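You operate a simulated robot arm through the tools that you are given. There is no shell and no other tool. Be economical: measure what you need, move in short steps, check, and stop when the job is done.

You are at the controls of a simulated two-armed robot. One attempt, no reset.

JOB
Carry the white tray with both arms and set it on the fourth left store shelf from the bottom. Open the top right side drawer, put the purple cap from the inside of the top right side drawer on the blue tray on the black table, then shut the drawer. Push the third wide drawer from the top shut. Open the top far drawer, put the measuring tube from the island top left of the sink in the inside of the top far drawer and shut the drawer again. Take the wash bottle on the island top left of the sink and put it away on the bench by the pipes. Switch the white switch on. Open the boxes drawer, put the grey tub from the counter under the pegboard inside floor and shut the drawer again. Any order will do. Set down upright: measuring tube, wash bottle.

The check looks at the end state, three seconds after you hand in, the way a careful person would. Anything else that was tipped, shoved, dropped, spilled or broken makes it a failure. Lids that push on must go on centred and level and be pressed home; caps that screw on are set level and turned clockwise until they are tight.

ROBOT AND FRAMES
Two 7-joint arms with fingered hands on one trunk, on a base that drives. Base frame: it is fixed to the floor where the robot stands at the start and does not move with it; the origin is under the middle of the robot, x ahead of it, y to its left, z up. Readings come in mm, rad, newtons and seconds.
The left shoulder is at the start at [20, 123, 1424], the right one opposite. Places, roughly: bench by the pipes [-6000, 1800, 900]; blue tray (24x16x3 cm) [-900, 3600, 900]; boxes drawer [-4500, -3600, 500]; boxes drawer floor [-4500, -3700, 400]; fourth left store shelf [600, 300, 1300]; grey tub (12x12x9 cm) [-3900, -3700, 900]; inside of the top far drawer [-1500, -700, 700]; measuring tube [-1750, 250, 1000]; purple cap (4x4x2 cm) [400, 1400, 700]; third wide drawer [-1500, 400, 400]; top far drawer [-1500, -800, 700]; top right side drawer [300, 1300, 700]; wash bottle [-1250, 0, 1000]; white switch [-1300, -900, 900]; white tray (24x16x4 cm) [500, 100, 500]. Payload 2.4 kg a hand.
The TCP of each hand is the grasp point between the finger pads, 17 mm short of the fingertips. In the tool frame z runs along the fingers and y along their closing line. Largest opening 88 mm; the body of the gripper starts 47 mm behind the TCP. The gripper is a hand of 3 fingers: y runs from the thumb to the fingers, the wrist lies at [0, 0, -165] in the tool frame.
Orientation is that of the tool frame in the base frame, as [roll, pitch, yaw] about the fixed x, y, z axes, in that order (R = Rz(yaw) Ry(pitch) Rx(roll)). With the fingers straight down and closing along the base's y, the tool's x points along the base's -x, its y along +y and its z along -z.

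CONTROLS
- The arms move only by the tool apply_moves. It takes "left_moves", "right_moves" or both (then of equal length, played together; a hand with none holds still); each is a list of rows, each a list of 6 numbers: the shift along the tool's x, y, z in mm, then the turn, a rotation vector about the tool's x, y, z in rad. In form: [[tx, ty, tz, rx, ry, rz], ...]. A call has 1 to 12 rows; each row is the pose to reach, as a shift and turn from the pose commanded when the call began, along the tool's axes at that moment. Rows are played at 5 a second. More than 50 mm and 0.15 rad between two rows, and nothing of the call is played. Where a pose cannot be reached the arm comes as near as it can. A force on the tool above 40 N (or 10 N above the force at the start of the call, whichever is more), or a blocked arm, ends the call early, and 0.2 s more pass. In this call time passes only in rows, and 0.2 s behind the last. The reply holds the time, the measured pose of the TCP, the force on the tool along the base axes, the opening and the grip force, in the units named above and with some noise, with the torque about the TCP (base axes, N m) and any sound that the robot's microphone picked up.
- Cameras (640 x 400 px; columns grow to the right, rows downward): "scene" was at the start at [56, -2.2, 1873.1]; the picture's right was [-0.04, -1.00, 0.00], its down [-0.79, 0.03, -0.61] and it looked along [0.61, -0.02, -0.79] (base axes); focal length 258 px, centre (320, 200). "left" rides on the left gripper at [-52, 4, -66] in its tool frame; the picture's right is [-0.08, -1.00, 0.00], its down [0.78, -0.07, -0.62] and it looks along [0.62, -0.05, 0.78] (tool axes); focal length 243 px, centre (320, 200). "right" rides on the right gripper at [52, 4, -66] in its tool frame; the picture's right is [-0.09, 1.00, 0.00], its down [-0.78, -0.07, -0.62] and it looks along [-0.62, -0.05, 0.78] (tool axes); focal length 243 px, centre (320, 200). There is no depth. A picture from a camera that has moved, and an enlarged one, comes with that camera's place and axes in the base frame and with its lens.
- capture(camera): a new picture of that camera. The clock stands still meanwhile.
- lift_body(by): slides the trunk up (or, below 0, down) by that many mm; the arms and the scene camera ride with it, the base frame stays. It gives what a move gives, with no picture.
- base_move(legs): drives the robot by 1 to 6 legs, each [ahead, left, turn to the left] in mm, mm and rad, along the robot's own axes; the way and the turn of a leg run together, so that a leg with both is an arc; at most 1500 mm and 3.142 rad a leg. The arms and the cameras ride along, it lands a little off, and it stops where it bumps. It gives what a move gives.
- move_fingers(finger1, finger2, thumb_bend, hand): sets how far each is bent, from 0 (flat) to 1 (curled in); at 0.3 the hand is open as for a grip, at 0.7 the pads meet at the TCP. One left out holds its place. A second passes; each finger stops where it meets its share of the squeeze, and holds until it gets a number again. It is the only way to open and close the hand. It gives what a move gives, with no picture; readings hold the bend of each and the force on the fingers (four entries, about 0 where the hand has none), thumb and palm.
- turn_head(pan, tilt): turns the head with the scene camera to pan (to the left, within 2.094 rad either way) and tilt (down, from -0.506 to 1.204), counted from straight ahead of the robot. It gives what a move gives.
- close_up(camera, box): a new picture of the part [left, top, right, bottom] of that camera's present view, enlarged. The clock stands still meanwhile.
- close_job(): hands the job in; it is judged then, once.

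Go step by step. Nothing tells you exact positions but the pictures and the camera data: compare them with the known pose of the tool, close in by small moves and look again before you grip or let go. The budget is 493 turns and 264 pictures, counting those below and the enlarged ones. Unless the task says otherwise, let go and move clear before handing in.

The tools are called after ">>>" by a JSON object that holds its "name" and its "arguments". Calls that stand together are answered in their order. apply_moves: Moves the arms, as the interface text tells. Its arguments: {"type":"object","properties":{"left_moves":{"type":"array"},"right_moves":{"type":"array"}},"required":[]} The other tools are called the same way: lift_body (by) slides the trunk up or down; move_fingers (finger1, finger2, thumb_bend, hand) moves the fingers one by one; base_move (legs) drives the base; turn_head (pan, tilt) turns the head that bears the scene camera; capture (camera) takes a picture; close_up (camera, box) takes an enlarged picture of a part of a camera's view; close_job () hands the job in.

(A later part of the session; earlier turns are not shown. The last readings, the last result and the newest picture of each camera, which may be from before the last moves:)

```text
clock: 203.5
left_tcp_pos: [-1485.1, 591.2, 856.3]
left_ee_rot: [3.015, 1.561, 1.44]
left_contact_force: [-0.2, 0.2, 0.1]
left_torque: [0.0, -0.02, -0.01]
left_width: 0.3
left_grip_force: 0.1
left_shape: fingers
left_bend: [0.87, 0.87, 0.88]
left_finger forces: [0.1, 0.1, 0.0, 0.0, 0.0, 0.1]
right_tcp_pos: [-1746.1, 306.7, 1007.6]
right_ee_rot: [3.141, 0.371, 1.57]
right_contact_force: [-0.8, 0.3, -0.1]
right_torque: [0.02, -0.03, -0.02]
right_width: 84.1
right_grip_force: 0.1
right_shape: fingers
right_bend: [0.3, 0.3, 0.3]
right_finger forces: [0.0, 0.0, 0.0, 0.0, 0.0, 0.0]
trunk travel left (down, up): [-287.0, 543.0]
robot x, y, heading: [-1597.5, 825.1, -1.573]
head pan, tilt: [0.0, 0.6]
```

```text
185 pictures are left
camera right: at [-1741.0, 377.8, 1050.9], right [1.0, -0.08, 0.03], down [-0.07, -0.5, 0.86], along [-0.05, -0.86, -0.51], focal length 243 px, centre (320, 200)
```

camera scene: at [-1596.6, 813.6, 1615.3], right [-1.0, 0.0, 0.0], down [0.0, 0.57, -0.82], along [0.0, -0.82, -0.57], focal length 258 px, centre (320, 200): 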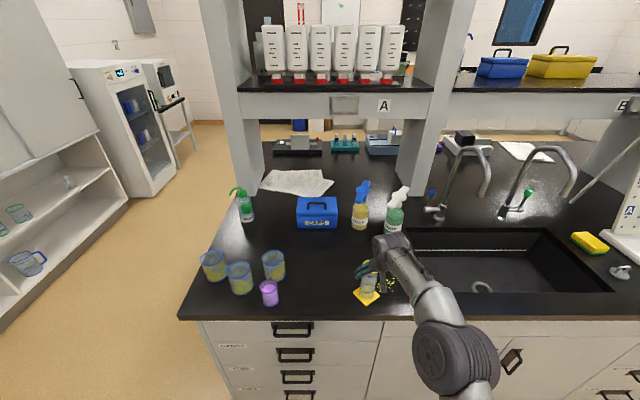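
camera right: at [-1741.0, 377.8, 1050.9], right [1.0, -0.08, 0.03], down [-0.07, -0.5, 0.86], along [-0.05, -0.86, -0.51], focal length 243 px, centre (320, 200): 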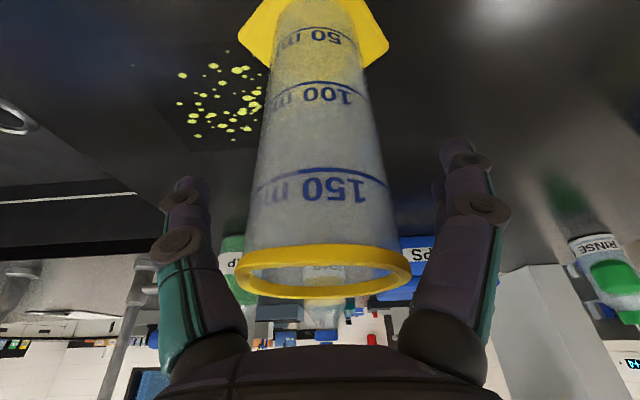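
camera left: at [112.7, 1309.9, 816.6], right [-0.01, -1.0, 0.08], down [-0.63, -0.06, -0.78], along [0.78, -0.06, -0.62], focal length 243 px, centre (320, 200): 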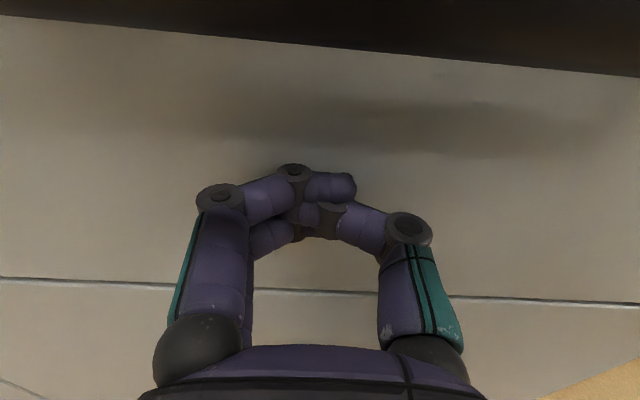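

The tube stands between the fingers. Closing.

>>> {"name": "move_fingers", "arguments": {"hand": "right", "finger1": 0.7, "finger2": 0.7, "thumb_bend": 0.7}}

>>> {"name": "lift_body", "arguments": {"by": 30}}

>>> {"name": "capture", "arguments": {"camera": "right"}}

```text
clock: 204.5
left_tcp_pos: [-1484.6, 592.1, 857.1]
left_ee_rot: [3.011, 1.563, 1.435]
left_contact_force: [0.1, 0.2, 0.1]
left_torque: [0.0, 0.0, 0.03]
left_width: 0.4
left_grip_force: 0.0
left_shape: fingers
left_bend: [0.87, 0.87, 0.88]
left_finger forces: [0.0, 0.0, 0.0, 0.0, 0.1, 0.1]
right_tcp_pos: [-1745.3, 305.3, 1006.3]
right_ee_rot: [3.14, 0.369, 1.568]
right_contact_force: [0.2, 0.5, -0.3]
right_torque: [0.02, -0.04, -0.02]
right_width: 34.2
right_grip_force: 11.6
right_shape: fingers
right_bend: [0.54, 0.58, 0.6]
right_finger forces: [6.7, 5.6, 0.0, 0.1, 11.5, 0.1]
trunk travel left (down, up): [-287.0, 543.0]
robot x, y, heading: [-1599.5, 827.0, -1.572]
head pan, tilt: [0.0, 0.6]
```

```text
clock: 205.2
left_tcp_pos: [-1484.1, 591.8, 887.5]
left_ee_rot: [3.017, 1.562, 1.443]
left_contact_force: [0.0, 0.1, -0.2]
left_torque: [-0.01, 0.0, 0.04]
left_width: 0.6
left_grip_force: 0.0
left_shape: fingers
left_bend: [0.87, 0.87, 0.88]
left_finger forces: [0.0, 0.0, 0.1, 0.0, 0.0, 0.0]
right_tcp_pos: [-1746.0, 304.6, 1036.8]
right_ee_rot: [-3.142, 0.369, 1.569]
right_contact_force: [0.1, -0.1, -0.6]
right_torque: [-0.02, 0.0, 0.0]
right_width: 33.9
right_grip_force: 11.7
right_shape: fingers
right_bend: [0.54, 0.58, 0.6]
right_finger forces: [6.5, 5.7, 0.1, 0.0, 11.4, 0.1]
trunk travel left (down, up): [-317.0, 513.0]
robot x, y, heading: [-1599.1, 825.6, -1.568]
head pan, tilt: [0.0, 0.6]
```

```text
184 pictures are left
camera right: at [-1740.9, 377.6, 1080.8], right [1.0, -0.08, 0.03], down [-0.07, -0.5, 0.86], along [-0.05, -0.86, -0.51], focal length 243 px, centre (320, 200)
```

right: 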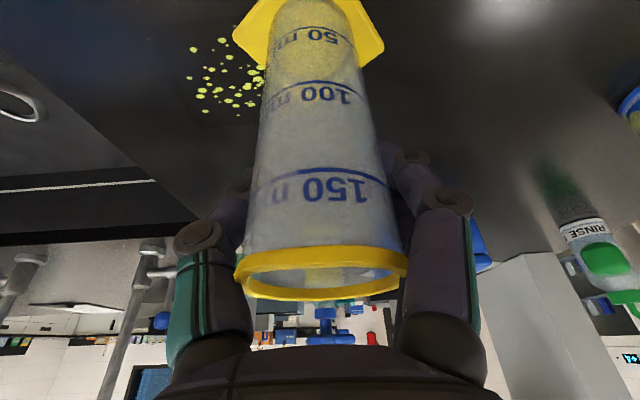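

The tube is held upright. I'll carry it round the +x end of the island to the far side.

>>> {"name": "lift_body", "arguments": {"by": 120}}

>>> {"name": "base_move", "arguments": {"legs": [[-400, 0, 0], [0, 1030, 0], [1400, 0, 0], [1150, 0, 0]]}}

>>> {"name": "turn_head", "arguments": {"pan": -1.57, "tilt": 0.5}}

>>> {"name": "capture", "arguments": {"camera": "scene"}}

>>> {"name": "turn_head", "arguments": {"pan": 0, "tilt": 0.4}}

>>> {"name": "capture", "arguments": {"camera": "scene"}}

```text
clock: 206.7
left_tcp_pos: [-1484.1, 591.2, 1006.7]
left_ee_rot: [3.01, 1.562, 1.435]
left_contact_force: [0.5, -0.3, 1.0]
left_torque: [-0.02, 0.0, 0.03]
left_width: 0.4
left_grip_force: 0.1
left_shape: fingers
left_bend: [0.87, 0.87, 0.88]
left_finger forces: [0.0, 0.0, 0.0, 0.0, 0.0, 0.0]
right_tcp_pos: [-1746.2, 305.8, 1157.3]
right_ee_rot: [3.14, 0.369, 1.569]
right_contact_force: [-0.1, 0.0, -0.5]
right_torque: [0.0, 0.05, 0.01]
right_width: 34.2
right_grip_force: 11.8
right_shape: fingers
right_bend: [0.54, 0.58, 0.6]
right_finger forces: [6.5, 5.7, 0.1, 0.0, 11.4, 0.1]
trunk travel left (down, up): [-437.0, 393.0]
robot x, y, heading: [-1598.1, 827.6, -1.573]
head pan, tilt: [0.0, 0.6]
```

```text
clock: 226.1
left_tcp_pos: [-382.0, -1533.3, 1007.3]
left_ee_rot: [3.018, 1.562, 1.477]
left_contact_force: [-0.3, -1.2, -0.8]
left_torque: [0.0, 0.02, 0.0]
left_width: 0.5
left_grip_force: 0.1
left_shape: fingers
left_bend: [0.87, 0.87, 0.88]
left_finger forces: [0.0, 0.0, 0.1, 0.0, 0.1, 0.0]
right_tcp_pos: [-631.4, -1826.8, 1157.1]
right_ee_rot: [3.141, 0.369, 1.602]
right_contact_force: [0.6, 0.9, -2.0]
right_torque: [-0.01, 0.05, 0.03]
right_width: 33.8
right_grip_force: 11.5
right_shape: fingers
right_bend: [0.54, 0.58, 0.6]
right_finger forces: [6.5, 5.6, 0.0, 0.1, 11.3, 0.0]
trunk travel left (down, up): [-437.0, 393.0]
robot x, y, heading: [-502.1, -1304.0, -1.536]
head pan, tilt: [0.0, 0.6]
```

```text
clock: 227.8
left_tcp_pos: [-381.1, -1530.7, 1007.2]
left_ee_rot: [3.011, 1.561, 1.467]
left_contact_force: [-0.3, -0.1, 0.0]
left_torque: [0.0, 0.0, -0.01]
left_width: 0.3
left_grip_force: 0.1
left_shape: fingers
left_bend: [0.87, 0.87, 0.88]
left_finger forces: [0.0, 0.1, 0.0, 0.1, 0.1, 0.0]
right_tcp_pos: [-631.4, -1827.1, 1157.4]
right_ee_rot: [-3.141, 0.37, 1.603]
right_contact_force: [0.7, 0.1, -1.2]
right_torque: [-0.05, 0.03, 0.03]
right_width: 33.9
right_grip_force: 12.4
right_shape: fingers
right_bend: [0.54, 0.58, 0.6]
right_finger forces: [6.5, 5.7, 0.0, 0.0, 11.4, 0.0]
trunk travel left (down, up): [-437.0, 393.0]
robot x, y, heading: [-502.6, -1300.9, -1.538]
head pan, tilt: [-1.571, 0.499]
```

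```text
183 pictures are left
camera scene: at [-593.1, -1286.1, 1708.5], right [-0.03, 1.0, 0.0], down [0.48, 0.02, -0.88], along [-0.88, -0.03, -0.48], focal length 258 px, centre (320, 200)
```

scene: 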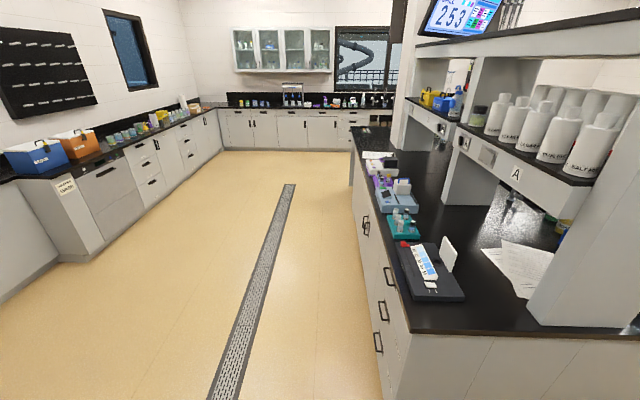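

```text
clock: 229.4
left_tcp_pos: [-380.8, -1531.9, 1007.4]
left_ee_rot: [3.009, 1.562, 1.468]
left_contact_force: [0.3, 0.2, 0.1]
left_torque: [-0.01, 0.0, 0.0]
left_width: 0.5
left_grip_force: 0.0
left_shape: fingers
left_bend: [0.87, 0.87, 0.88]
left_finger forces: [0.0, 0.0, 0.1, 0.0, 0.1, 0.0]
right_tcp_pos: [-632.1, -1827.8, 1157.0]
right_ee_rot: [3.14, 0.37, 1.601]
right_contact_force: [-0.4, -0.5, -0.8]
right_torque: [-0.01, -0.01, 0.01]
right_width: 33.8
right_grip_force: 11.6
right_shape: fingers
right_bend: [0.54, 0.58, 0.6]
right_finger forces: [6.5, 5.8, 0.0, 0.1, 11.4, 0.1]
trunk travel left (down, up): [-437.0, 393.0]
robot x, y, heading: [-502.4, -1302.3, -1.543]
head pan, tilt: [0.0, 0.4]
```

```text
182 pictures are left
camera scene: at [-499.1, -1375.6, 1717.6], right [-1.0, -0.03, 0.0], down [-0.01, 0.39, -0.92], along [0.03, -0.92, -0.39], focal length 258 px, centre (320, 200)
```

scene: 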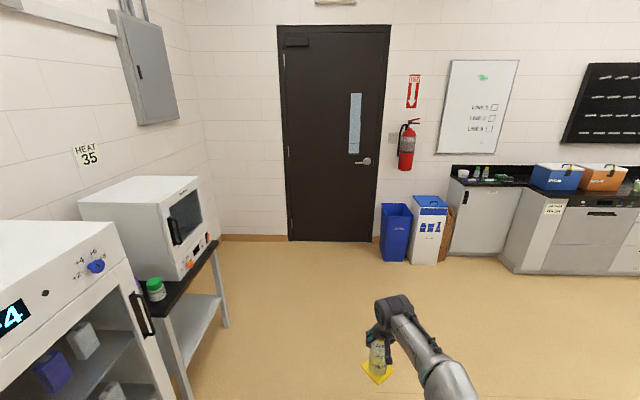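

The far face of the island is at y≈-1030 and has handles on it. I'll move round and face it, keeping distance.

>>> {"name": "base_move", "arguments": {"legs": [[430, 0, 0], [0, 0, -1.6], [900, 0, 0], [0, 0, -1.57]]}}

>>> {"name": "turn_head", "arguments": {"pan": 0, "tilt": 0.6}}

>>> {"name": "capture", "arguments": {"camera": "scene"}}

```text
clock: 244.1
left_tcp_pos: [-1510.2, -1516.1, 1007.9]
left_ee_rot: [3.007, 1.56, -1.689]
left_contact_force: [-0.2, 0.1, -0.1]
left_torque: [0.01, 0.02, 0.03]
left_width: 0.4
left_grip_force: 0.0
left_shape: fingers
left_bend: [0.87, 0.87, 0.88]
left_finger forces: [0.0, 0.0, 0.0, 0.0, 0.1, 0.0]
right_tcp_pos: [-1254.8, -1223.1, 1156.8]
right_ee_rot: [-3.141, 0.37, -1.553]
right_contact_force: [-0.7, -0.2, -1.1]
right_torque: [-0.02, 0.03, 0.02]
right_width: 33.4
right_grip_force: 10.7
right_shape: fingers
right_bend: [0.55, 0.58, 0.6]
right_finger forces: [6.3, 5.3, 0.0, 0.0, 10.9, 0.0]
trunk travel left (down, up): [-437.0, 393.0]
robot x, y, heading: [-1391.3, -1743.4, 1.594]
head pan, tilt: [0.0, 0.4]
```

```text
clock: 244.8
left_tcp_pos: [-1510.2, -1516.4, 1006.5]
left_ee_rot: [3.009, 1.563, -1.687]
left_contact_force: [0.1, 0.0, 0.1]
left_torque: [0.01, 0.0, -0.01]
left_width: 0.2
left_grip_force: 0.0
left_shape: fingers
left_bend: [0.87, 0.87, 0.88]
left_finger forces: [0.1, 0.0, 0.1, 0.0, 0.0, 0.1]
right_tcp_pos: [-1254.1, -1225.1, 1156.2]
right_ee_rot: [-3.142, 0.37, -1.553]
right_contact_force: [0.6, -0.4, -1.1]
right_torque: [0.02, -0.02, 0.03]
right_width: 33.5
right_grip_force: 11.3
right_shape: fingers
right_bend: [0.55, 0.58, 0.6]
right_finger forces: [6.4, 5.2, 0.0, 0.0, 10.9, 0.0]
trunk travel left (down, up): [-437.0, 393.0]
robot x, y, heading: [-1393.8, -1748.7, 1.588]
head pan, tilt: [0.0, 0.6]
```

```text
181 pictures are left
camera scene: at [-1392.4, -1677.7, 1699.4], right [1.0, 0.02, 0.0], down [0.01, -0.56, -0.83], along [-0.02, 0.83, -0.56], focal length 258 px, centre (320, 200)
```

scene: 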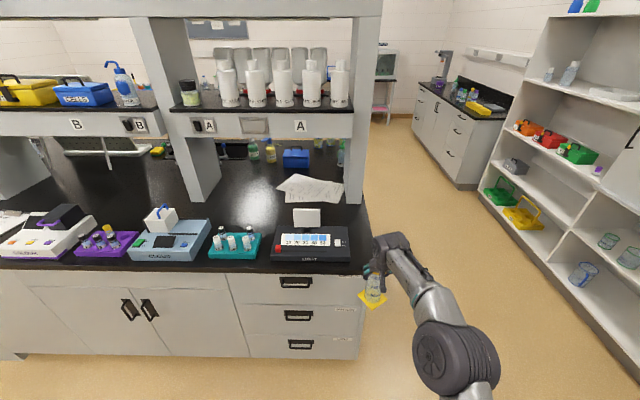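

>>> {"name": "close_up", "arguments": {"camera": "scene", "box": [200, 190, 376, 300]}}

>>> {"name": "close_up", "arguments": {"camera": "scene", "box": [0, 190, 208, 320]}}

```text
3.64 times, centred on (288, 245) of scene
camera zoom: at [-1392.4, -1677.7, 1699.4], right [1.0, 0.02, 0.0], down [0.01, -0.56, -0.83], along [-0.02, 0.83, -0.56], focal length 938 px, centre (436, 36)
```

zoom: 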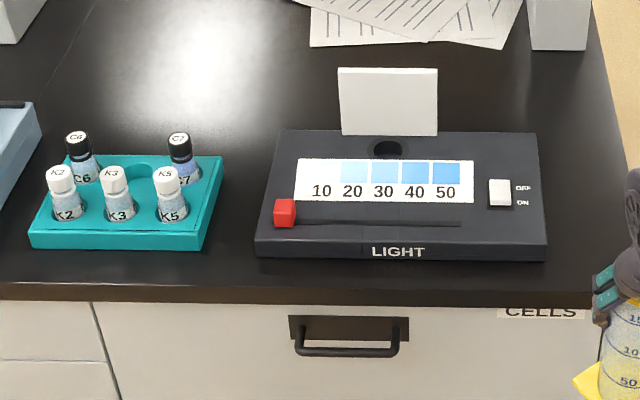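

```text
3.08 times, centred on (104, 255) of scene
camera zoom: at [-1392.4, -1677.7, 1699.4], right [1.0, 0.02, 0.0], down [0.01, -0.56, -0.83], along [-0.02, 0.83, -0.56], focal length 794 px, centre (985, 31)
```

zoom: 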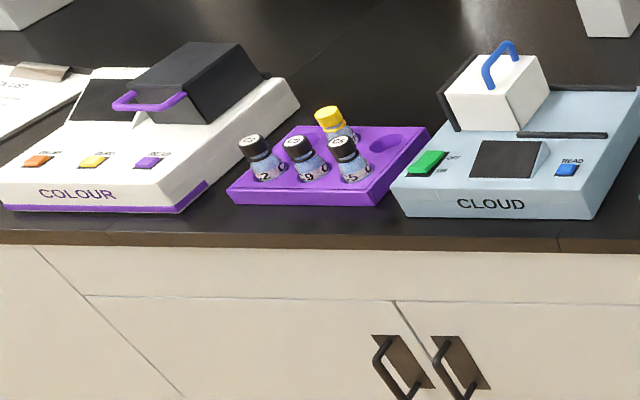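

The white ON/OFF rocker on the LIGHT device is at about (-1339, -896). The top far drawer's handle is near (-1510, -1000, 810). I'll tuck the right arm with the tube back and up, and roll the left hand for a vertical grip on the handle.

>>> {"name": "apply_moves", "arguments": {"right_moves": [[27, 0, -23, 0, 0, 0], [53, 0, -45, 0, 0, 0], [80, 0, -68, 0, 0, 0], [106, 0, -90, 0, 0, 0], [133, 0, -113, 0, 0, 0], [159, 0, -135, 0, 0, 0], [185, 0, -158, 0, 0, 0]]}}

>>> {"name": "apply_moves", "arguments": {"left_moves": [[0, 0, 0, 0, 0, -0.143], [0, 0, 0, 0, 0, -0.286], [0, 0, 0, 0, 0, -0.429], [0, 0, 0, 0, 0, -0.571], [0, 0, 0, 0, 0, -0.714], [0, 0, 0, 0, 0, -0.857], [0, 0, 0, 0, 0, -1.0], [0, 0, 0, 0, 0, -1.143], [0, 0, 0, 0, 0, -1.286], [0, 0, 0, 0, 0, -1.429], [0, 0, 0, 0, 0, -1.571]]}}

>>> {"name": "move_fingers", "arguments": {"hand": "left", "finger1": 0.46, "finger2": 0.46, "thumb_bend": 0.46}}

>>> {"name": "capture", "arguments": {"camera": "scene"}}

```text
clock: 246.4
left_tcp_pos: [-1509.0, -1515.4, 1007.0]
left_ee_rot: [3.016, 1.561, -1.679]
left_contact_force: [0.1, -0.2, 0.9]
left_torque: [0.01, -0.02, -0.03]
left_width: 0.6
left_grip_force: 0.0
left_shape: fingers
left_bend: [0.87, 0.87, 0.88]
left_finger forces: [0.0, 0.0, 0.1, 0.0, 0.0, 0.0]
right_tcp_pos: [-1248.7, -1455.3, 1238.4]
right_ee_rot: [-3.139, 0.372, -1.554]
right_contact_force: [-0.6, -0.6, -0.6]
right_torque: [0.02, 0.0, -0.03]
right_width: 33.4
right_grip_force: 11.3
right_shape: fingers
right_bend: [0.55, 0.58, 0.6]
right_finger forces: [6.4, 5.4, 0.0, 0.0, 10.9, 0.1]
trunk travel left (down, up): [-437.0, 393.0]
robot x, y, heading: [-1392.7, -1746.8, 1.593]
head pan, tilt: [0.0, 0.6]
```

```text
clock: 248.8
left_tcp_pos: [-1510.5, -1515.9, 1007.6]
left_ee_rot: [-1.58, -0.001, 0.014]
left_contact_force: [-0.5, 0.8, 0.1]
left_torque: [0.02, 0.01, -0.01]
left_width: 0.4
left_grip_force: 0.1
left_shape: fingers
left_bend: [0.87, 0.87, 0.88]
left_finger forces: [0.0, 0.1, 0.0, 0.1, 0.0, 0.1]
right_tcp_pos: [-1249.3, -1454.9, 1238.9]
right_ee_rot: [3.14, 0.369, -1.553]
right_contact_force: [0.3, 0.7, 0.0]
right_torque: [0.01, -0.01, -0.02]
right_width: 33.4
right_grip_force: 11.4
right_shape: fingers
right_bend: [0.55, 0.58, 0.6]
right_finger forces: [6.5, 5.5, 0.1, 0.0, 11.0, 0.1]
trunk travel left (down, up): [-437.0, 393.0]
robot x, y, heading: [-1391.4, -1746.5, 1.586]
head pan, tilt: [0.0, 0.6]
```

```text
clock: 249.8
left_tcp_pos: [-1510.8, -1516.4, 1006.5]
left_ee_rot: [-1.58, 0.002, 0.016]
left_contact_force: [-0.5, 0.0, 0.1]
left_torque: [0.01, -0.02, 0.0]
left_width: 48.7
left_grip_force: 0.0
left_shape: fingers
left_bend: [0.46, 0.46, 0.46]
left_finger forces: [0.0, 0.0, 0.1, 0.0, 0.0, 0.1]
right_tcp_pos: [-1249.1, -1454.1, 1238.3]
right_ee_rot: [-3.141, 0.368, -1.554]
right_contact_force: [-0.3, 0.5, -0.4]
right_torque: [0.0, -0.01, 0.02]
right_width: 33.4
right_grip_force: 11.0
right_shape: fingers
right_bend: [0.55, 0.58, 0.6]
right_finger forces: [6.5, 5.5, 0.0, 0.0, 10.9, 0.1]
trunk travel left (down, up): [-437.0, 393.0]
robot x, y, heading: [-1391.4, -1747.2, 1.591]
head pan, tilt: [0.0, 0.6]
```

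```text
178 pictures are left
camera scene: at [-1392.3, -1677.9, 1699.4], right [1.0, 0.02, 0.0], down [0.01, -0.56, -0.82], along [-0.02, 0.82, -0.57], focal length 258 px, centre (320, 200)
```

scene: 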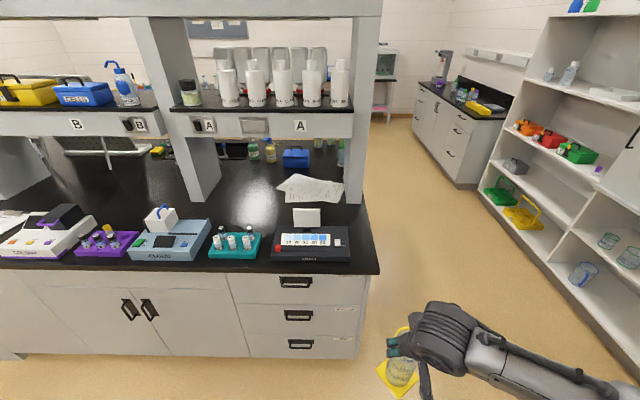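

>>> {"name": "lift_body", "arguments": {"by": -150}}

>>> {"name": "apply_moves", "arguments": {"left_moves": [[0, 11, 45, 0, 0, 0], [0, 22, 90, 0, 0, 0], [0, 33, 135, 0, 0, 0], [0, 44, 180, 0, 0, 0]]}}

>>> {"name": "base_move", "arguments": {"legs": [[190, 0, -0.018]]}}

>>> {"name": "capture", "arguments": {"camera": "left"}}

>>> {"name": "capture", "arguments": {"camera": "scene"}}

```text
clock: 251.5
left_tcp_pos: [-1509.7, -1515.4, 857.0]
left_ee_rot: [-1.579, 0.002, 0.015]
left_contact_force: [-0.5, -0.3, 0.1]
left_torque: [0.01, 0.0, -0.02]
left_width: 48.7
left_grip_force: 0.1
left_shape: fingers
left_bend: [0.46, 0.46, 0.46]
left_finger forces: [0.1, 0.0, 0.1, 0.1, 0.0, 0.0]
right_tcp_pos: [-1249.8, -1453.9, 1087.7]
right_ee_rot: [-3.141, 0.371, -1.553]
right_contact_force: [0.0, 0.3, -0.6]
right_torque: [0.02, -0.01, 0.0]
right_width: 33.7
right_grip_force: 11.2
right_shape: fingers
right_bend: [0.55, 0.58, 0.6]
right_finger forces: [6.4, 5.5, 0.0, 0.0, 10.9, 0.1]
trunk travel left (down, up): [-287.0, 543.0]
robot x, y, heading: [-1387.4, -1747.0, 1.592]
head pan, tilt: [0.0, 0.6]
```

```text
clock: 252.5
left_tcp_pos: [-1512.6, -1335.8, 811.5]
left_ee_rot: [-1.583, 0.0, 0.015]
left_contact_force: [0.5, -0.5, 0.2]
left_torque: [-0.01, 0.01, 0.03]
left_width: 48.8
left_grip_force: 0.1
left_shape: fingers
left_bend: [0.46, 0.46, 0.46]
left_finger forces: [0.0, 0.0, 0.0, 0.1, 0.0, 0.0]
right_tcp_pos: [-1250.1, -1453.9, 1087.4]
right_ee_rot: [3.139, 0.369, -1.552]
right_contact_force: [-0.1, -0.6, -0.5]
right_torque: [0.04, 0.01, -0.01]
right_width: 33.5
right_grip_force: 11.3
right_shape: fingers
right_bend: [0.55, 0.58, 0.6]
right_finger forces: [6.4, 5.4, 0.0, 0.0, 11.0, 0.0]
trunk travel left (down, up): [-287.0, 543.0]
robot x, y, heading: [-1390.3, -1748.5, 1.587]
head pan, tilt: [0.0, 0.6]
```

```text
clock: 254.1
left_tcp_pos: [-1506.5, -1144.9, 811.2]
left_ee_rot: [-1.581, 0.002, -0.002]
left_contact_force: [0.6, -0.6, -0.4]
left_torque: [-0.03, -0.02, -0.01]
left_width: 48.6
left_grip_force: 0.1
left_shape: fingers
left_bend: [0.46, 0.46, 0.46]
left_finger forces: [0.1, 0.1, 0.0, 0.0, 0.1, 0.0]
right_tcp_pos: [-1245.6, -1267.9, 1087.8]
right_ee_rot: [-3.141, 0.369, -1.573]
right_contact_force: [-0.5, -0.3, -1.0]
right_torque: [0.04, 0.01, -0.03]
right_width: 33.4
right_grip_force: 11.0
right_shape: fingers
right_bend: [0.55, 0.58, 0.6]
right_finger forces: [6.4, 5.4, 0.1, 0.0, 11.0, 0.0]
trunk travel left (down, up): [-287.0, 543.0]
robot x, y, heading: [-1393.3, -1559.3, 1.573]
head pan, tilt: [0.0, 0.6]
```

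```text
177 pictures are left
camera left: at [-1558.2, -1212.2, 808.8], right [-0.08, 0.01, 1.0], down [0.78, -0.62, 0.07], along [0.62, 0.78, 0.04], focal length 243 px, centre (320, 200)
```

left: 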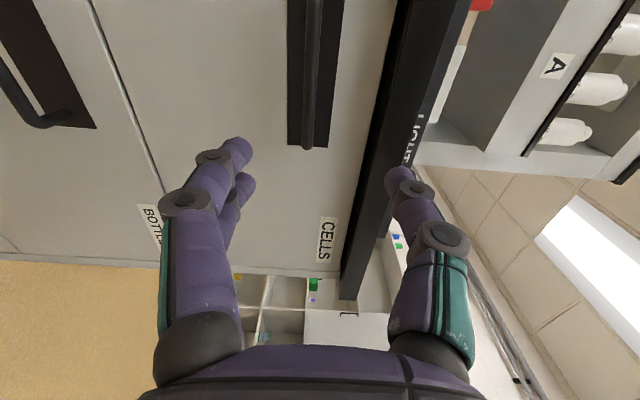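

```text
176 pictures are left
camera scene: at [-1392.8, -1488.6, 1549.3], right [1.0, 0.0, 0.0], down [0.0, -0.57, -0.82], along [0.0, 0.82, -0.57], focal length 258 px, centre (320, 200)
```

scene: 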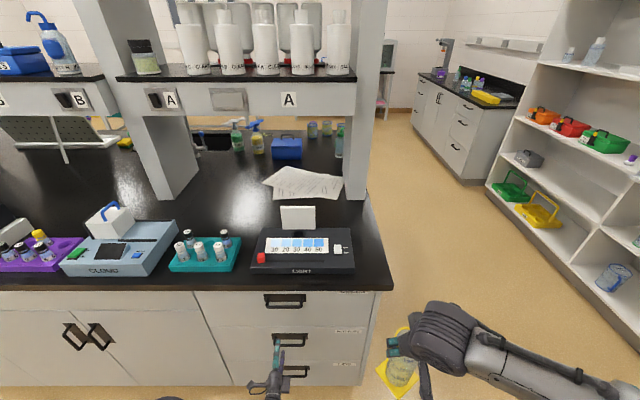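

>>> {"name": "apply_moves", "arguments": {"left_moves": [[0, 7, 0, 0, 0, 0]]}}

>>> {"name": "base_move", "arguments": {"legs": [[110, 0, 0]]}}

>>> {"name": "capture", "arguments": {"camera": "left"}}

```text
clock: 254.5
left_tcp_pos: [-1504.7, -1146.7, 803.8]
left_ee_rot: [-1.582, 0.001, -0.004]
left_contact_force: [-0.2, -0.5, -0.3]
left_torque: [-0.02, 0.0, -0.02]
left_width: 48.6
left_grip_force: 0.1
left_shape: fingers
left_bend: [0.46, 0.46, 0.46]
left_finger forces: [0.0, 0.0, 0.1, 0.1, 0.0, 0.0]
right_tcp_pos: [-1245.7, -1268.6, 1088.3]
right_ee_rot: [3.141, 0.37, -1.573]
right_contact_force: [-0.2, -0.9, -1.5]
right_torque: [-0.01, 0.05, -0.03]
right_width: 33.5
right_grip_force: 11.3
right_shape: fingers
right_bend: [0.55, 0.58, 0.6]
right_finger forces: [6.4, 5.5, 0.0, 0.0, 10.9, 0.1]
trunk travel left (down, up): [-287.0, 543.0]
robot x, y, heading: [-1394.0, -1557.4, 1.569]
head pan, tilt: [0.0, 0.6]
```

```text
clock: 255.7
left_tcp_pos: [-1505.4, -1032.7, 804.7]
left_ee_rot: [-1.581, 0.001, -0.002]
left_contact_force: [0.2, -0.1, 0.3]
left_torque: [0.01, -0.03, -0.01]
left_width: 48.6
left_grip_force: 0.0
left_shape: fingers
left_bend: [0.46, 0.46, 0.46]
left_finger forces: [0.0, 0.1, 0.0, 0.0, 0.0, 0.0]
right_tcp_pos: [-1245.7, -1155.1, 1088.1]
right_ee_rot: [3.141, 0.367, -1.573]
right_contact_force: [1.2, -0.1, 0.0]
right_torque: [0.01, -0.01, -0.01]
right_width: 33.3
right_grip_force: 11.5
right_shape: fingers
right_bend: [0.55, 0.58, 0.6]
right_finger forces: [6.4, 5.5, 0.1, 0.0, 10.9, 0.1]
trunk travel left (down, up): [-287.0, 543.0]
robot x, y, heading: [-1395.3, -1442.6, 1.577]
head pan, tilt: [0.0, 0.6]
```

```text
175 pictures are left
camera left: at [-1558.3, -1099.7, 801.0], right [-0.08, 0.01, 1.0], down [0.78, -0.62, 0.07], along [0.62, 0.78, 0.04], focal length 243 px, centre (320, 200)
```

left: 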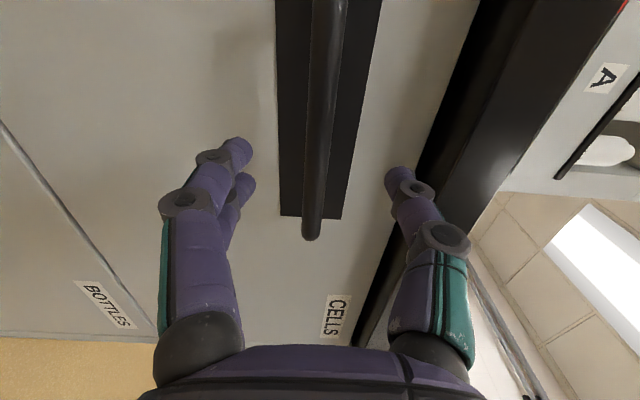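

>>> {"name": "apply_moves", "arguments": {"left_moves": [[0, 0, 17, 0, 0, 0], [0, 0, 34, 0, 0, 0]]}}

>>> {"name": "capture", "arguments": {"camera": "left"}}

```text
clock: 256.3
left_tcp_pos: [-1505.6, -998.5, 804.1]
left_ee_rot: [-1.58, 0.002, -0.003]
left_contact_force: [-0.1, -0.3, 0.0]
left_torque: [-0.01, 0.01, 0.02]
left_width: 48.6
left_grip_force: 0.1
left_shape: fingers
left_bend: [0.46, 0.46, 0.46]
left_finger forces: [0.0, 0.0, 0.1, 0.0, 0.0, 0.0]
right_tcp_pos: [-1245.5, -1155.2, 1089.6]
right_ee_rot: [3.141, 0.371, -1.572]
right_contact_force: [0.0, -1.0, -0.4]
right_torque: [0.02, 0.01, -0.03]
right_width: 33.4
right_grip_force: 11.4
right_shape: fingers
right_bend: [0.55, 0.58, 0.6]
right_finger forces: [6.4, 5.4, 0.0, 0.0, 10.9, 0.0]
trunk travel left (down, up): [-287.0, 543.0]
robot x, y, heading: [-1399.1, -1447.4, 1.568]
head pan, tilt: [0.0, 0.6]
```

```text
174 pictures are left
camera left: at [-1557.5, -1065.5, 801.3], right [-0.08, 0.01, 1.0], down [0.78, -0.62, 0.07], along [0.62, 0.78, 0.04], focal length 243 px, centre (320, 200)
```

left: 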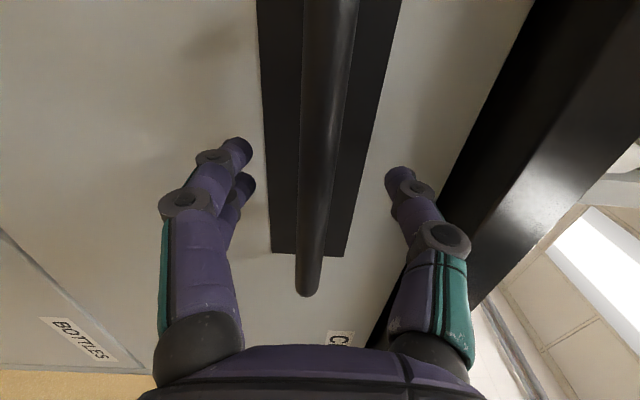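

Bar is between the fingers. Closing and pulling the drawer open.

>>> {"name": "move_fingers", "arguments": {"hand": "left", "finger1": 0.9, "finger2": 0.9, "thumb_bend": 0.9}}

>>> {"name": "base_move", "arguments": {"legs": [[-260, 0, 0]]}}

>>> {"name": "capture", "arguments": {"camera": "scene"}}

```text
clock: 257.3
left_tcp_pos: [-1505.2, -999.5, 803.9]
left_ee_rot: [-1.58, 0.003, -0.003]
left_contact_force: [-0.6, 0.1, 0.2]
left_torque: [0.0, -0.05, -0.04]
left_width: 0.0
left_grip_force: 0.1
left_shape: fingers
left_bend: [0.87, 0.87, 0.86]
left_finger forces: [0.0, 0.1, 0.1, 0.1, 0.0, 0.0]
right_tcp_pos: [-1245.8, -1155.3, 1087.6]
right_ee_rot: [-3.141, 0.371, -1.573]
right_contact_force: [-0.9, -0.6, 0.8]
right_torque: [-0.02, 0.06, -0.03]
right_width: 33.5
right_grip_force: 11.5
right_shape: fingers
right_bend: [0.55, 0.58, 0.6]
right_finger forces: [6.4, 5.4, 0.1, 0.0, 11.0, 0.1]
trunk travel left (down, up): [-287.0, 543.0]
robot x, y, heading: [-1394.4, -1446.4, 1.572]
head pan, tilt: [0.0, 0.6]
```

```text
clock: 259.1
left_tcp_pos: [-1505.3, -1259.6, 804.9]
left_ee_rot: [-1.579, 0.001, -0.003]
left_contact_force: [0.5, 0.5, 1.2]
left_torque: [0.02, 0.01, 0.03]
left_width: 0.0
left_grip_force: 0.0
left_shape: fingers
left_bend: [0.87, 0.87, 0.86]
left_finger forces: [0.0, 0.1, 0.0, 0.1, 0.0, 0.0]
right_tcp_pos: [-1246.7, -1416.6, 1088.5]
right_ee_rot: [-3.141, 0.369, -1.57]
right_contact_force: [0.1, 0.3, 0.1]
right_torque: [0.01, -0.02, 0.01]
right_width: 33.3
right_grip_force: 11.1
right_shape: fingers
right_bend: [0.55, 0.58, 0.6]
right_finger forces: [6.4, 5.3, 0.0, 0.0, 10.9, 0.0]
trunk travel left (down, up): [-287.0, 543.0]
robot x, y, heading: [-1391.8, -1707.0, 1.571]
head pan, tilt: [0.0, 0.6]
```

```text
173 pictures are left
camera scene: at [-1392.6, -1637.9, 1549.4], right [1.0, 0.0, 0.0], down [0.0, -0.56, -0.83], along [0.0, 0.83, -0.56], focal length 258 px, centre (320, 200)
```

scene: 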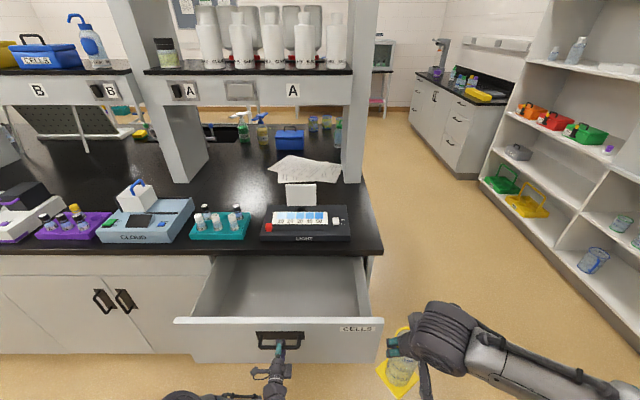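

The drawer is open and empty. I'll release the handle, lift the left hand clear, and bring the tube over the drawer.

>>> {"name": "move_fingers", "arguments": {"hand": "left", "finger1": 0.3, "finger2": 0.3, "thumb_bend": 0.3}}

>>> {"name": "base_move", "arguments": {"legs": [[-110, 0, 0]]}}

>>> {"name": "apply_moves", "arguments": {"left_moves": [[0, -35, -25, 0, 0, 0], [0, -70, -50, 0, 0, 0], [0, -105, -75, 0, 0, 0], [0, -140, -100, 0, 0, 0], [0, -175, -125, 0, 0, 0], [0, -210, -150, 0, 0, 0]]}}

>>> {"name": "capture", "arguments": {"camera": "scene"}}

```text
clock: 260.1
left_tcp_pos: [-1503.8, -1259.5, 804.7]
left_ee_rot: [-1.58, 0.002, -0.003]
left_contact_force: [0.1, 0.3, -0.2]
left_torque: [0.01, -0.02, -0.03]
left_width: 84.1
left_grip_force: 0.0
left_shape: fingers
left_bend: [0.3, 0.3, 0.3]
left_finger forces: [0.1, 0.0, 0.0, 0.0, 0.0, 0.0]
right_tcp_pos: [-1245.5, -1415.5, 1088.1]
right_ee_rot: [-3.141, 0.372, -1.572]
right_contact_force: [-0.1, -0.2, 0.8]
right_torque: [0.01, -0.02, 0.0]
right_width: 33.3
right_grip_force: 11.4
right_shape: fingers
right_bend: [0.55, 0.58, 0.6]
right_finger forces: [6.5, 5.4, 0.0, 0.1, 10.9, 0.0]
trunk travel left (down, up): [-287.0, 543.0]
robot x, y, heading: [-1392.1, -1707.4, 1.569]
head pan, tilt: [0.0, 0.6]
```

```text
clock: 261.3
left_tcp_pos: [-1504.7, -1372.8, 805.5]
left_ee_rot: [-1.579, 0.0, -0.003]
left_contact_force: [0.1, 0.1, -0.6]
left_torque: [0.02, 0.01, -0.02]
left_width: 84.4
left_grip_force: 0.1
left_shape: fingers
left_bend: [0.3, 0.3, 0.3]
left_finger forces: [0.0, 0.1, 0.0, 0.1, 0.0, 0.1]
right_tcp_pos: [-1245.0, -1529.8, 1087.9]
right_ee_rot: [3.141, 0.37, -1.573]
right_contact_force: [-0.3, -0.6, -0.5]
right_torque: [0.0, -0.02, 0.01]
right_width: 33.3
right_grip_force: 11.5
right_shape: fingers
right_bend: [0.55, 0.58, 0.6]
right_finger forces: [6.4, 5.3, 0.0, 0.1, 10.9, 0.0]
trunk travel left (down, up): [-287.0, 543.0]
robot x, y, heading: [-1393.9, -1819.6, 1.572]
head pan, tilt: [0.0, 0.6]
```

```text
clock: 262.7
left_tcp_pos: [-1476.6, -1487.0, 999.0]
left_ee_rot: [-1.582, 0.001, -0.003]
left_contact_force: [-0.4, 1.2, 0.7]
left_torque: [-0.03, 0.0, 0.04]
left_width: 84.5
left_grip_force: 0.1
left_shape: fingers
left_bend: [0.3, 0.3, 0.3]
left_finger forces: [0.0, 0.0, 0.1, 0.0, 0.0, 0.1]
left hand out of reach, approached as far as the arm can: row 5, 6
right_tcp_pos: [-1244.8, -1528.9, 1088.7]
right_ee_rot: [-3.142, 0.369, -1.572]
right_contact_force: [-1.0, 0.5, -0.3]
right_torque: [-0.03, 0.03, -0.03]
right_width: 33.5
right_grip_force: 11.3
right_shape: fingers
right_bend: [0.55, 0.58, 0.6]
right_finger forces: [6.4, 5.4, 0.1, 0.0, 10.9, 0.1]
trunk travel left (down, up): [-287.0, 543.0]
robot x, y, heading: [-1395.5, -1818.9, 1.568]
head pan, tilt: [0.0, 0.6]
```

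```text
172 pictures are left
camera scene: at [-1392.1, -1750.1, 1549.4], right [1.0, 0.0, 0.0], down [0.0, -0.57, -0.82], along [0.0, 0.82, -0.57], focal length 258 px, centre (320, 200)
```

scene: 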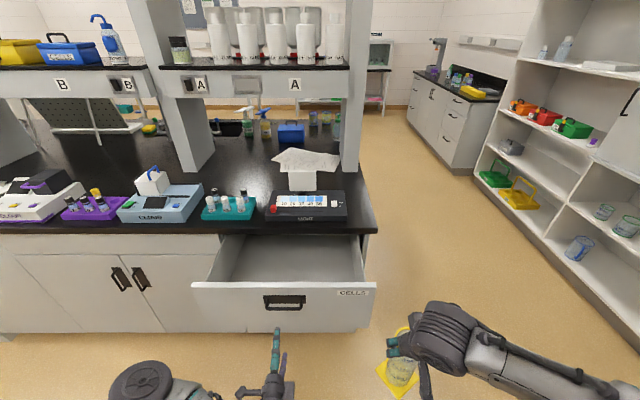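

>>> {"name": "apply_moves", "arguments": {"right_moves": [[-39, 0, 15, 0, 0, 0], [-78, 0, 30, 0, 0, 0], [-118, 0, 46, 0, 0, 0], [-157, 0, 61, 0, 0, 0], [-196, 0, 76, 0, 0, 0]]}}

>>> {"name": "base_move", "arguments": {"legs": [[195, 150, 0]]}}

>>> {"name": "capture", "arguments": {"camera": "scene"}}

>>> {"name": "capture", "arguments": {"camera": "right"}}

```text
clock: 263.9
left_tcp_pos: [-1478.3, -1484.9, 998.4]
left_ee_rot: [-1.58, 0.001, -0.004]
left_contact_force: [0.5, 0.3, -0.1]
left_torque: [-0.01, -0.02, -0.01]
left_width: 84.5
left_grip_force: 0.1
left_shape: fingers
left_bend: [0.3, 0.3, 0.3]
left_finger forces: [0.0, 0.0, 0.1, 0.0, 0.1, 0.0]
right_tcp_pos: [-1247.3, -1318.9, 1088.7]
right_ee_rot: [3.141, 0.366, -1.571]
right_contact_force: [-1.0, -0.5, -0.7]
right_torque: [0.03, 0.0, 0.02]
right_width: 33.1
right_grip_force: 12.2
right_shape: fingers
right_bend: [0.55, 0.58, 0.6]
right_finger forces: [6.5, 5.4, 0.1, 0.0, 10.9, 0.1]
trunk travel left (down, up): [-287.0, 543.0]
robot x, y, heading: [-1397.1, -1817.7, 1.573]
head pan, tilt: [0.0, 0.6]
```

```text
clock: 265.8
left_tcp_pos: [-1632.6, -1289.0, 997.4]
left_ee_rot: [-1.58, -0.001, 0.002]
left_contact_force: [-0.3, 0.5, 0.2]
left_torque: [-0.05, -0.01, 0.01]
left_width: 84.4
left_grip_force: 0.0
left_shape: fingers
left_bend: [0.3, 0.3, 0.3]
left_finger forces: [0.0, 0.1, 0.1, 0.1, 0.0, 0.1]
right_tcp_pos: [-1401.6, -1122.2, 1089.2]
right_ee_rot: [3.141, 0.369, -1.567]
right_contact_force: [0.4, 0.8, -0.5]
right_torque: [-0.03, 0.0, 0.02]
right_width: 33.3
right_grip_force: 11.4
right_shape: fingers
right_bend: [0.55, 0.58, 0.6]
right_finger forces: [6.4, 5.3, 0.1, 0.0, 10.8, 0.0]
trunk travel left (down, up): [-287.0, 543.0]
robot x, y, heading: [-1546.7, -1623.3, 1.572]
head pan, tilt: [0.0, 0.6]
```

```text
171 pictures are left
camera scene: at [-1546.7, -1553.3, 1549.3], right [1.0, 0.01, 0.0], down [0.0, -0.57, -0.82], along [0.0, 0.82, -0.57], focal length 258 px, centre (320, 200)
```

scene: 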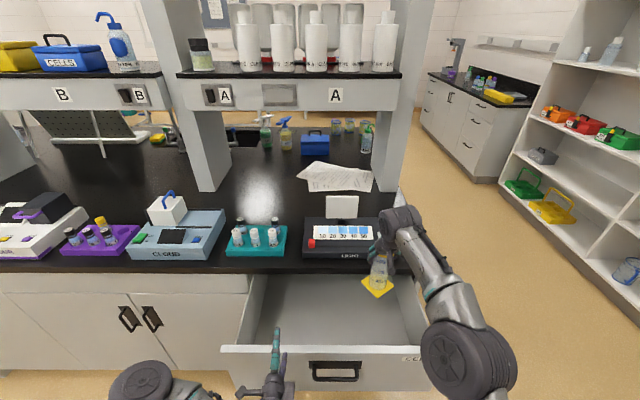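

```text
170 pictures are left
camera right: at [-1406.0, -1194.5, 1133.2], right [-1.0, 0.08, 0.03], down [0.06, 0.5, 0.86], along [0.05, 0.86, -0.51], focal length 243 px, centre (320, 200)
```

right: 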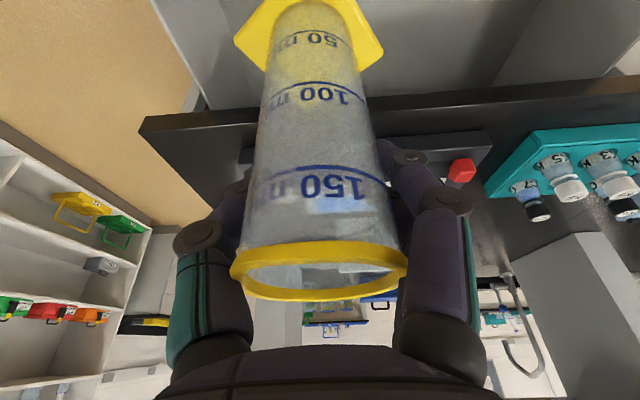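

Tube is over the drawer at (-1402, -1122). I'll pull the left hand back a little and lower.

>>> {"name": "apply_moves", "arguments": {"left_moves": [[0, 0, -35, 0, 0, 0], [0, 0, -70, 0, 0, 0]]}}

>>> {"name": "lift_body", "arguments": {"by": -215}}

>>> {"name": "capture", "arguments": {"camera": "right"}}

>>> {"name": "capture", "arguments": {"camera": "scene"}}

```text
clock: 266.4
left_tcp_pos: [-1606.1, -1329.1, 979.4]
left_ee_rot: [-1.57, 0.013, 0.035]
left_contact_force: [-0.6, 0.4, -0.4]
left_torque: [-0.02, 0.05, -0.04]
left_width: 84.2
left_grip_force: 0.1
left_shape: fingers
left_bend: [0.3, 0.3, 0.3]
left_finger forces: [0.0, 0.0, 0.0, 0.1, 0.0, 0.1]
left hand out of reach, approached as far as the arm can: row 1, 2
right_tcp_pos: [-1401.9, -1121.6, 1090.2]
right_ee_rot: [-3.142, 0.369, -1.568]
right_contact_force: [0.3, 0.2, -0.9]
right_torque: [0.02, 0.0, -0.03]
right_width: 33.2
right_grip_force: 11.4
right_shape: fingers
right_bend: [0.55, 0.58, 0.6]
right_finger forces: [6.5, 5.4, 0.0, 0.0, 10.8, 0.0]
trunk travel left (down, up): [-287.0, 543.0]
robot x, y, heading: [-1542.3, -1625.4, 1.575]
head pan, tilt: [0.0, 0.6]
```

```text
clock: 268.6
left_tcp_pos: [-1603.6, -1331.1, 759.8]
left_ee_rot: [-1.578, 0.023, 0.028]
left_contact_force: [-0.5, 0.3, -0.2]
left_torque: [0.01, -0.02, 0.0]
left_width: 84.3
left_grip_force: 0.0
left_shape: fingers
left_bend: [0.3, 0.3, 0.3]
left_finger forces: [0.0, 0.1, 0.1, 0.1, 0.0, 0.0]
right_tcp_pos: [-1402.4, -1122.1, 874.4]
right_ee_rot: [-3.141, 0.37, -1.566]
right_contact_force: [-0.4, 0.2, 0.0]
right_torque: [-0.01, 0.02, -0.01]
right_width: 33.4
right_grip_force: 11.3
right_shape: fingers
right_bend: [0.55, 0.58, 0.6]
right_finger forces: [6.5, 5.4, 0.1, 0.1, 10.7, 0.0]
trunk travel left (down, up): [-72.0, 758.0]
robot x, y, heading: [-1546.2, -1622.2, 1.576]
head pan, tilt: [0.0, 0.6]
```

```text
169 pictures are left
camera right: at [-1405.6, -1195.1, 918.5], right [-1.0, 0.08, 0.03], down [0.06, 0.5, 0.86], along [0.05, 0.86, -0.51], focal length 243 px, centre (320, 200)
```

right: 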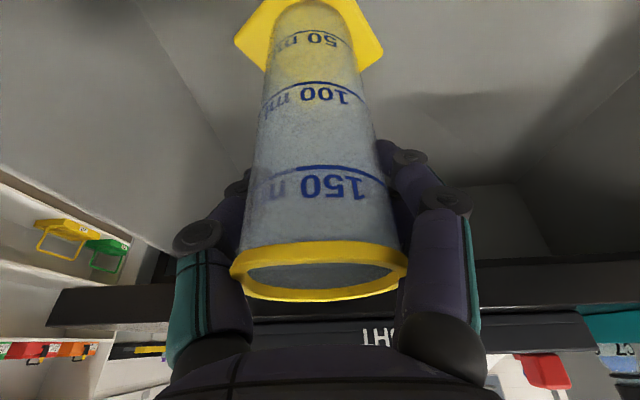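

```text
168 pictures are left
camera scene: at [-1546.2, -1554.2, 1334.4], right [1.0, 0.01, 0.0], down [0.0, -0.57, -0.82], along [0.0, 0.82, -0.57], focal length 258 px, centre (320, 200)
```

scene: 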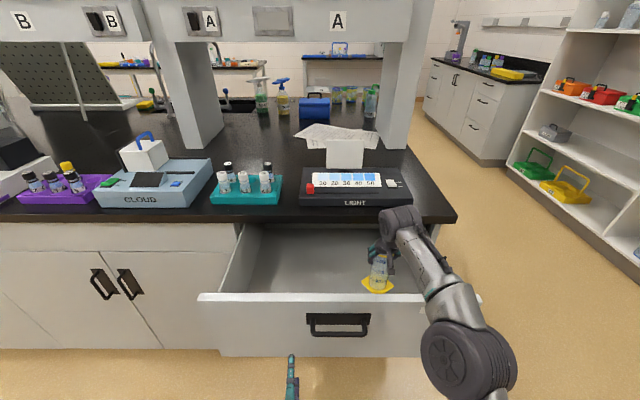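

>>> {"name": "lift_body", "arguments": {"by": -25}}

>>> {"name": "lift_body", "arguments": {"by": -8}}

>>> {"name": "capture", "arguments": {"camera": "right"}}

```text
clock: 269.4
left_tcp_pos: [-1602.5, -1329.9, 734.3]
left_ee_rot: [-1.576, 0.024, 0.027]
left_contact_force: [0.7, -0.4, -0.8]
left_torque: [0.01, 0.0, -0.02]
left_width: 84.4
left_grip_force: 0.0
left_shape: fingers
left_bend: [0.3, 0.3, 0.3]
left_finger forces: [0.0, 0.0, 0.0, 0.1, 0.0, 0.0]
right_tcp_pos: [-1401.5, -1122.7, 849.3]
right_ee_rot: [-3.141, 0.37, -1.567]
right_contact_force: [0.6, 0.7, -0.2]
right_torque: [0.01, 0.0, -0.01]
right_width: 33.5
right_grip_force: 11.1
right_shape: fingers
right_bend: [0.55, 0.58, 0.6]
right_finger forces: [6.5, 5.4, 0.1, 0.0, 10.7, 0.1]
trunk travel left (down, up): [-47.0, 783.0]
robot x, y, heading: [-1545.5, -1623.1, 1.576]
head pan, tilt: [0.0, 0.6]
```

```text
clock: 269.9
left_tcp_pos: [-1604.2, -1330.3, 727.0]
left_ee_rot: [-1.579, 0.025, 0.031]
left_contact_force: [0.2, -0.6, 0.6]
left_torque: [-0.02, 0.02, 0.03]
left_width: 84.4
left_grip_force: 0.2
left_shape: fingers
left_bend: [0.3, 0.3, 0.3]
left_finger forces: [0.0, 0.0, 0.1, 0.0, 0.0, 0.1]
right_tcp_pos: [-1401.3, -1123.1, 841.5]
right_ee_rot: [3.141, 0.37, -1.567]
right_contact_force: [1.0, -0.2, 0.5]
right_torque: [-0.01, -0.02, -0.01]
right_width: 33.3
right_grip_force: 11.4
right_shape: fingers
right_bend: [0.55, 0.58, 0.6]
right_finger forces: [6.5, 5.3, 0.1, 0.0, 10.8, 0.1]
trunk travel left (down, up): [-39.0, 791.0]
robot x, y, heading: [-1548.4, -1623.4, 1.575]
head pan, tilt: [0.0, 0.6]
```

```text
167 pictures are left
camera right: at [-1405.6, -1195.1, 885.3], right [-1.0, 0.08, 0.03], down [0.06, 0.5, 0.86], along [0.05, 0.86, -0.51], focal length 243 px, centre (320, 200)
```

right: 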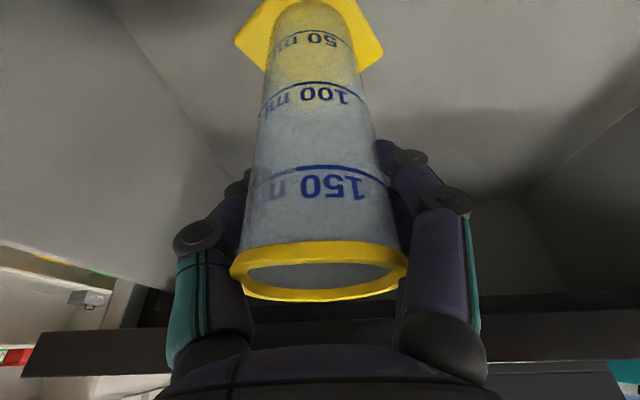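

>>> {"name": "lift_body", "arguments": {"by": -8}}

>>> {"name": "lift_body", "arguments": {"by": -5}}

>>> {"name": "lift_body", "arguments": {"by": -5}}

```text
clock: 270.5
left_tcp_pos: [-1604.2, -1329.6, 717.7]
left_ee_rot: [-1.575, 0.021, 0.03]
left_contact_force: [-0.9, 0.3, -0.7]
left_torque: [-0.02, 0.02, 0.0]
left_width: 84.3
left_grip_force: 0.0
left_shape: fingers
left_bend: [0.3, 0.3, 0.3]
left_finger forces: [0.0, 0.0, 0.1, 0.1, 0.0, 0.0]
right_tcp_pos: [-1401.5, -1123.2, 833.4]
right_ee_rot: [-3.14, 0.37, -1.568]
right_contact_force: [-1.5, 0.3, -0.3]
right_torque: [-0.01, -0.05, -0.01]
right_width: 33.0
right_grip_force: 10.9
right_shape: fingers
right_bend: [0.55, 0.58, 0.6]
right_finger forces: [6.5, 5.4, 0.0, 0.0, 10.8, 0.0]
trunk travel left (down, up): [-31.0, 799.0]
robot x, y, heading: [-1543.8, -1623.7, 1.574]
head pan, tilt: [0.0, 0.6]
```

```text
clock: 271.0
left_tcp_pos: [-1602.9, -1329.2, 714.6]
left_ee_rot: [-1.576, 0.02, 0.03]
left_contact_force: [-0.2, -0.2, -0.1]
left_torque: [0.0, 0.04, 0.0]
left_width: 84.3
left_grip_force: 0.2
left_shape: fingers
left_bend: [0.3, 0.3, 0.3]
left_finger forces: [0.0, 0.1, 0.0, 0.0, 0.1, 0.0]
right_tcp_pos: [-1401.3, -1121.5, 828.4]
right_ee_rot: [3.141, 0.369, -1.566]
right_contact_force: [0.9, -1.0, -0.5]
right_torque: [0.0, 0.03, 0.02]
right_width: 33.5
right_grip_force: 11.6
right_shape: fingers
right_bend: [0.55, 0.58, 0.6]
right_finger forces: [6.4, 5.4, 0.0, 0.0, 10.8, 0.0]
trunk travel left (down, up): [-26.0, 804.0]
robot x, y, heading: [-1543.9, -1619.3, 1.576]
head pan, tilt: [0.0, 0.6]
```

```text
clock: 271.6
left_tcp_pos: [-1603.1, -1329.3, 708.8]
left_ee_rot: [-1.577, 0.021, 0.03]
left_contact_force: [-0.8, -0.1, -1.2]
left_torque: [-0.01, 0.0, 0.01]
left_width: 84.4
left_grip_force: 0.0
left_shape: fingers
left_bend: [0.3, 0.3, 0.3]
left_finger forces: [0.1, 0.0, 0.0, 0.0, 0.0, 0.0]
right_tcp_pos: [-1402.7, -1122.5, 823.3]
right_ee_rot: [-3.14, 0.37, -1.567]
right_contact_force: [-0.4, -0.2, 1.1]
right_torque: [-0.02, -0.01, -0.01]
right_width: 33.4
right_grip_force: 11.2
right_shape: fingers
right_bend: [0.55, 0.58, 0.6]
right_finger forces: [6.5, 5.4, 0.1, 0.1, 10.8, 0.0]
trunk travel left (down, up): [-21.0, 809.0]
robot x, y, heading: [-1546.9, -1623.9, 1.574]
head pan, tilt: [0.0, 0.6]
```

>>> {"name": "lift_body", "arguments": {"by": -5}}

>>> {"name": "lift_body", "arguments": {"by": -5}}

>>> {"name": "close_up", "arguments": {"camera": "scene", "box": [240, 220, 480, 370]}}

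```text
clock: 272.1
left_tcp_pos: [-1604.3, -1330.7, 704.1]
left_ee_rot: [-1.578, 0.021, 0.029]
left_contact_force: [0.4, 0.0, 0.5]
left_torque: [0.0, -0.01, -0.03]
left_width: 84.4
left_grip_force: 0.0
left_shape: fingers
left_bend: [0.3, 0.3, 0.3]
left_finger forces: [0.1, 0.0, 0.1, 0.0, 0.0, 0.0]
right_tcp_pos: [-1400.7, -1121.7, 818.6]
right_ee_rot: [-3.141, 0.368, -1.566]
right_contact_force: [-0.3, 0.3, 0.2]
right_torque: [-0.01, 0.03, 0.0]
right_width: 33.5
right_grip_force: 10.5
right_shape: fingers
right_bend: [0.55, 0.58, 0.6]
right_finger forces: [6.5, 5.4, 0.1, 0.1, 10.7, 0.0]
trunk travel left (down, up): [-16.0, 814.0]
robot x, y, heading: [-1545.9, -1624.9, 1.577]
head pan, tilt: [0.0, 0.6]
```

```text
clock: 272.6
left_tcp_pos: [-1604.2, -1329.9, 698.4]
left_ee_rot: [-1.579, 0.022, 0.028]
left_contact_force: [0.1, 0.0, 0.3]
left_torque: [0.01, -0.02, 0.02]
left_width: 84.2
left_grip_force: 0.0
left_shape: fingers
left_bend: [0.3, 0.3, 0.3]
left_finger forces: [0.1, 0.0, 0.0, 0.1, 0.0, 0.1]
right_tcp_pos: [-1402.6, -1122.6, 812.3]
right_ee_rot: [3.141, 0.369, -1.567]
right_contact_force: [0.6, -0.3, 0.1]
right_torque: [-0.01, 0.01, 0.01]
right_width: 33.3
right_grip_force: 11.5
right_shape: fingers
right_bend: [0.55, 0.58, 0.6]
right_finger forces: [6.5, 5.4, 0.0, 0.0, 10.8, 0.1]
trunk travel left (down, up): [-11.0, 819.0]
robot x, y, heading: [-1547.0, -1623.4, 1.575]
head pan, tilt: [0.0, 0.6]
```

```text
2.67 times, centred on (360, 295) of scene
camera zoom: at [-1546.2, -1554.2, 1273.3], right [1.0, 0.01, 0.0], down [0.0, -0.57, -0.82], along [0.0, 0.82, -0.57], focal length 688 px, centre (213, -53)
```

zoom: 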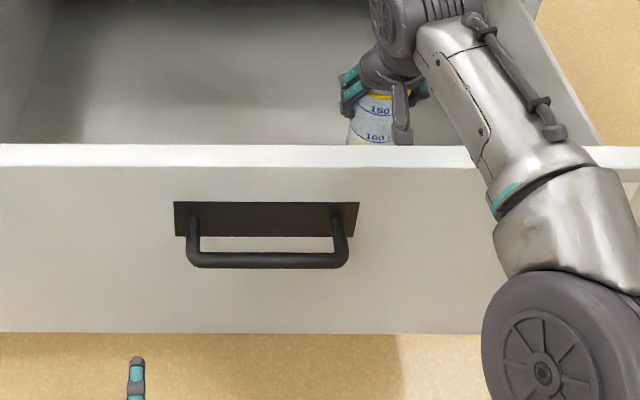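

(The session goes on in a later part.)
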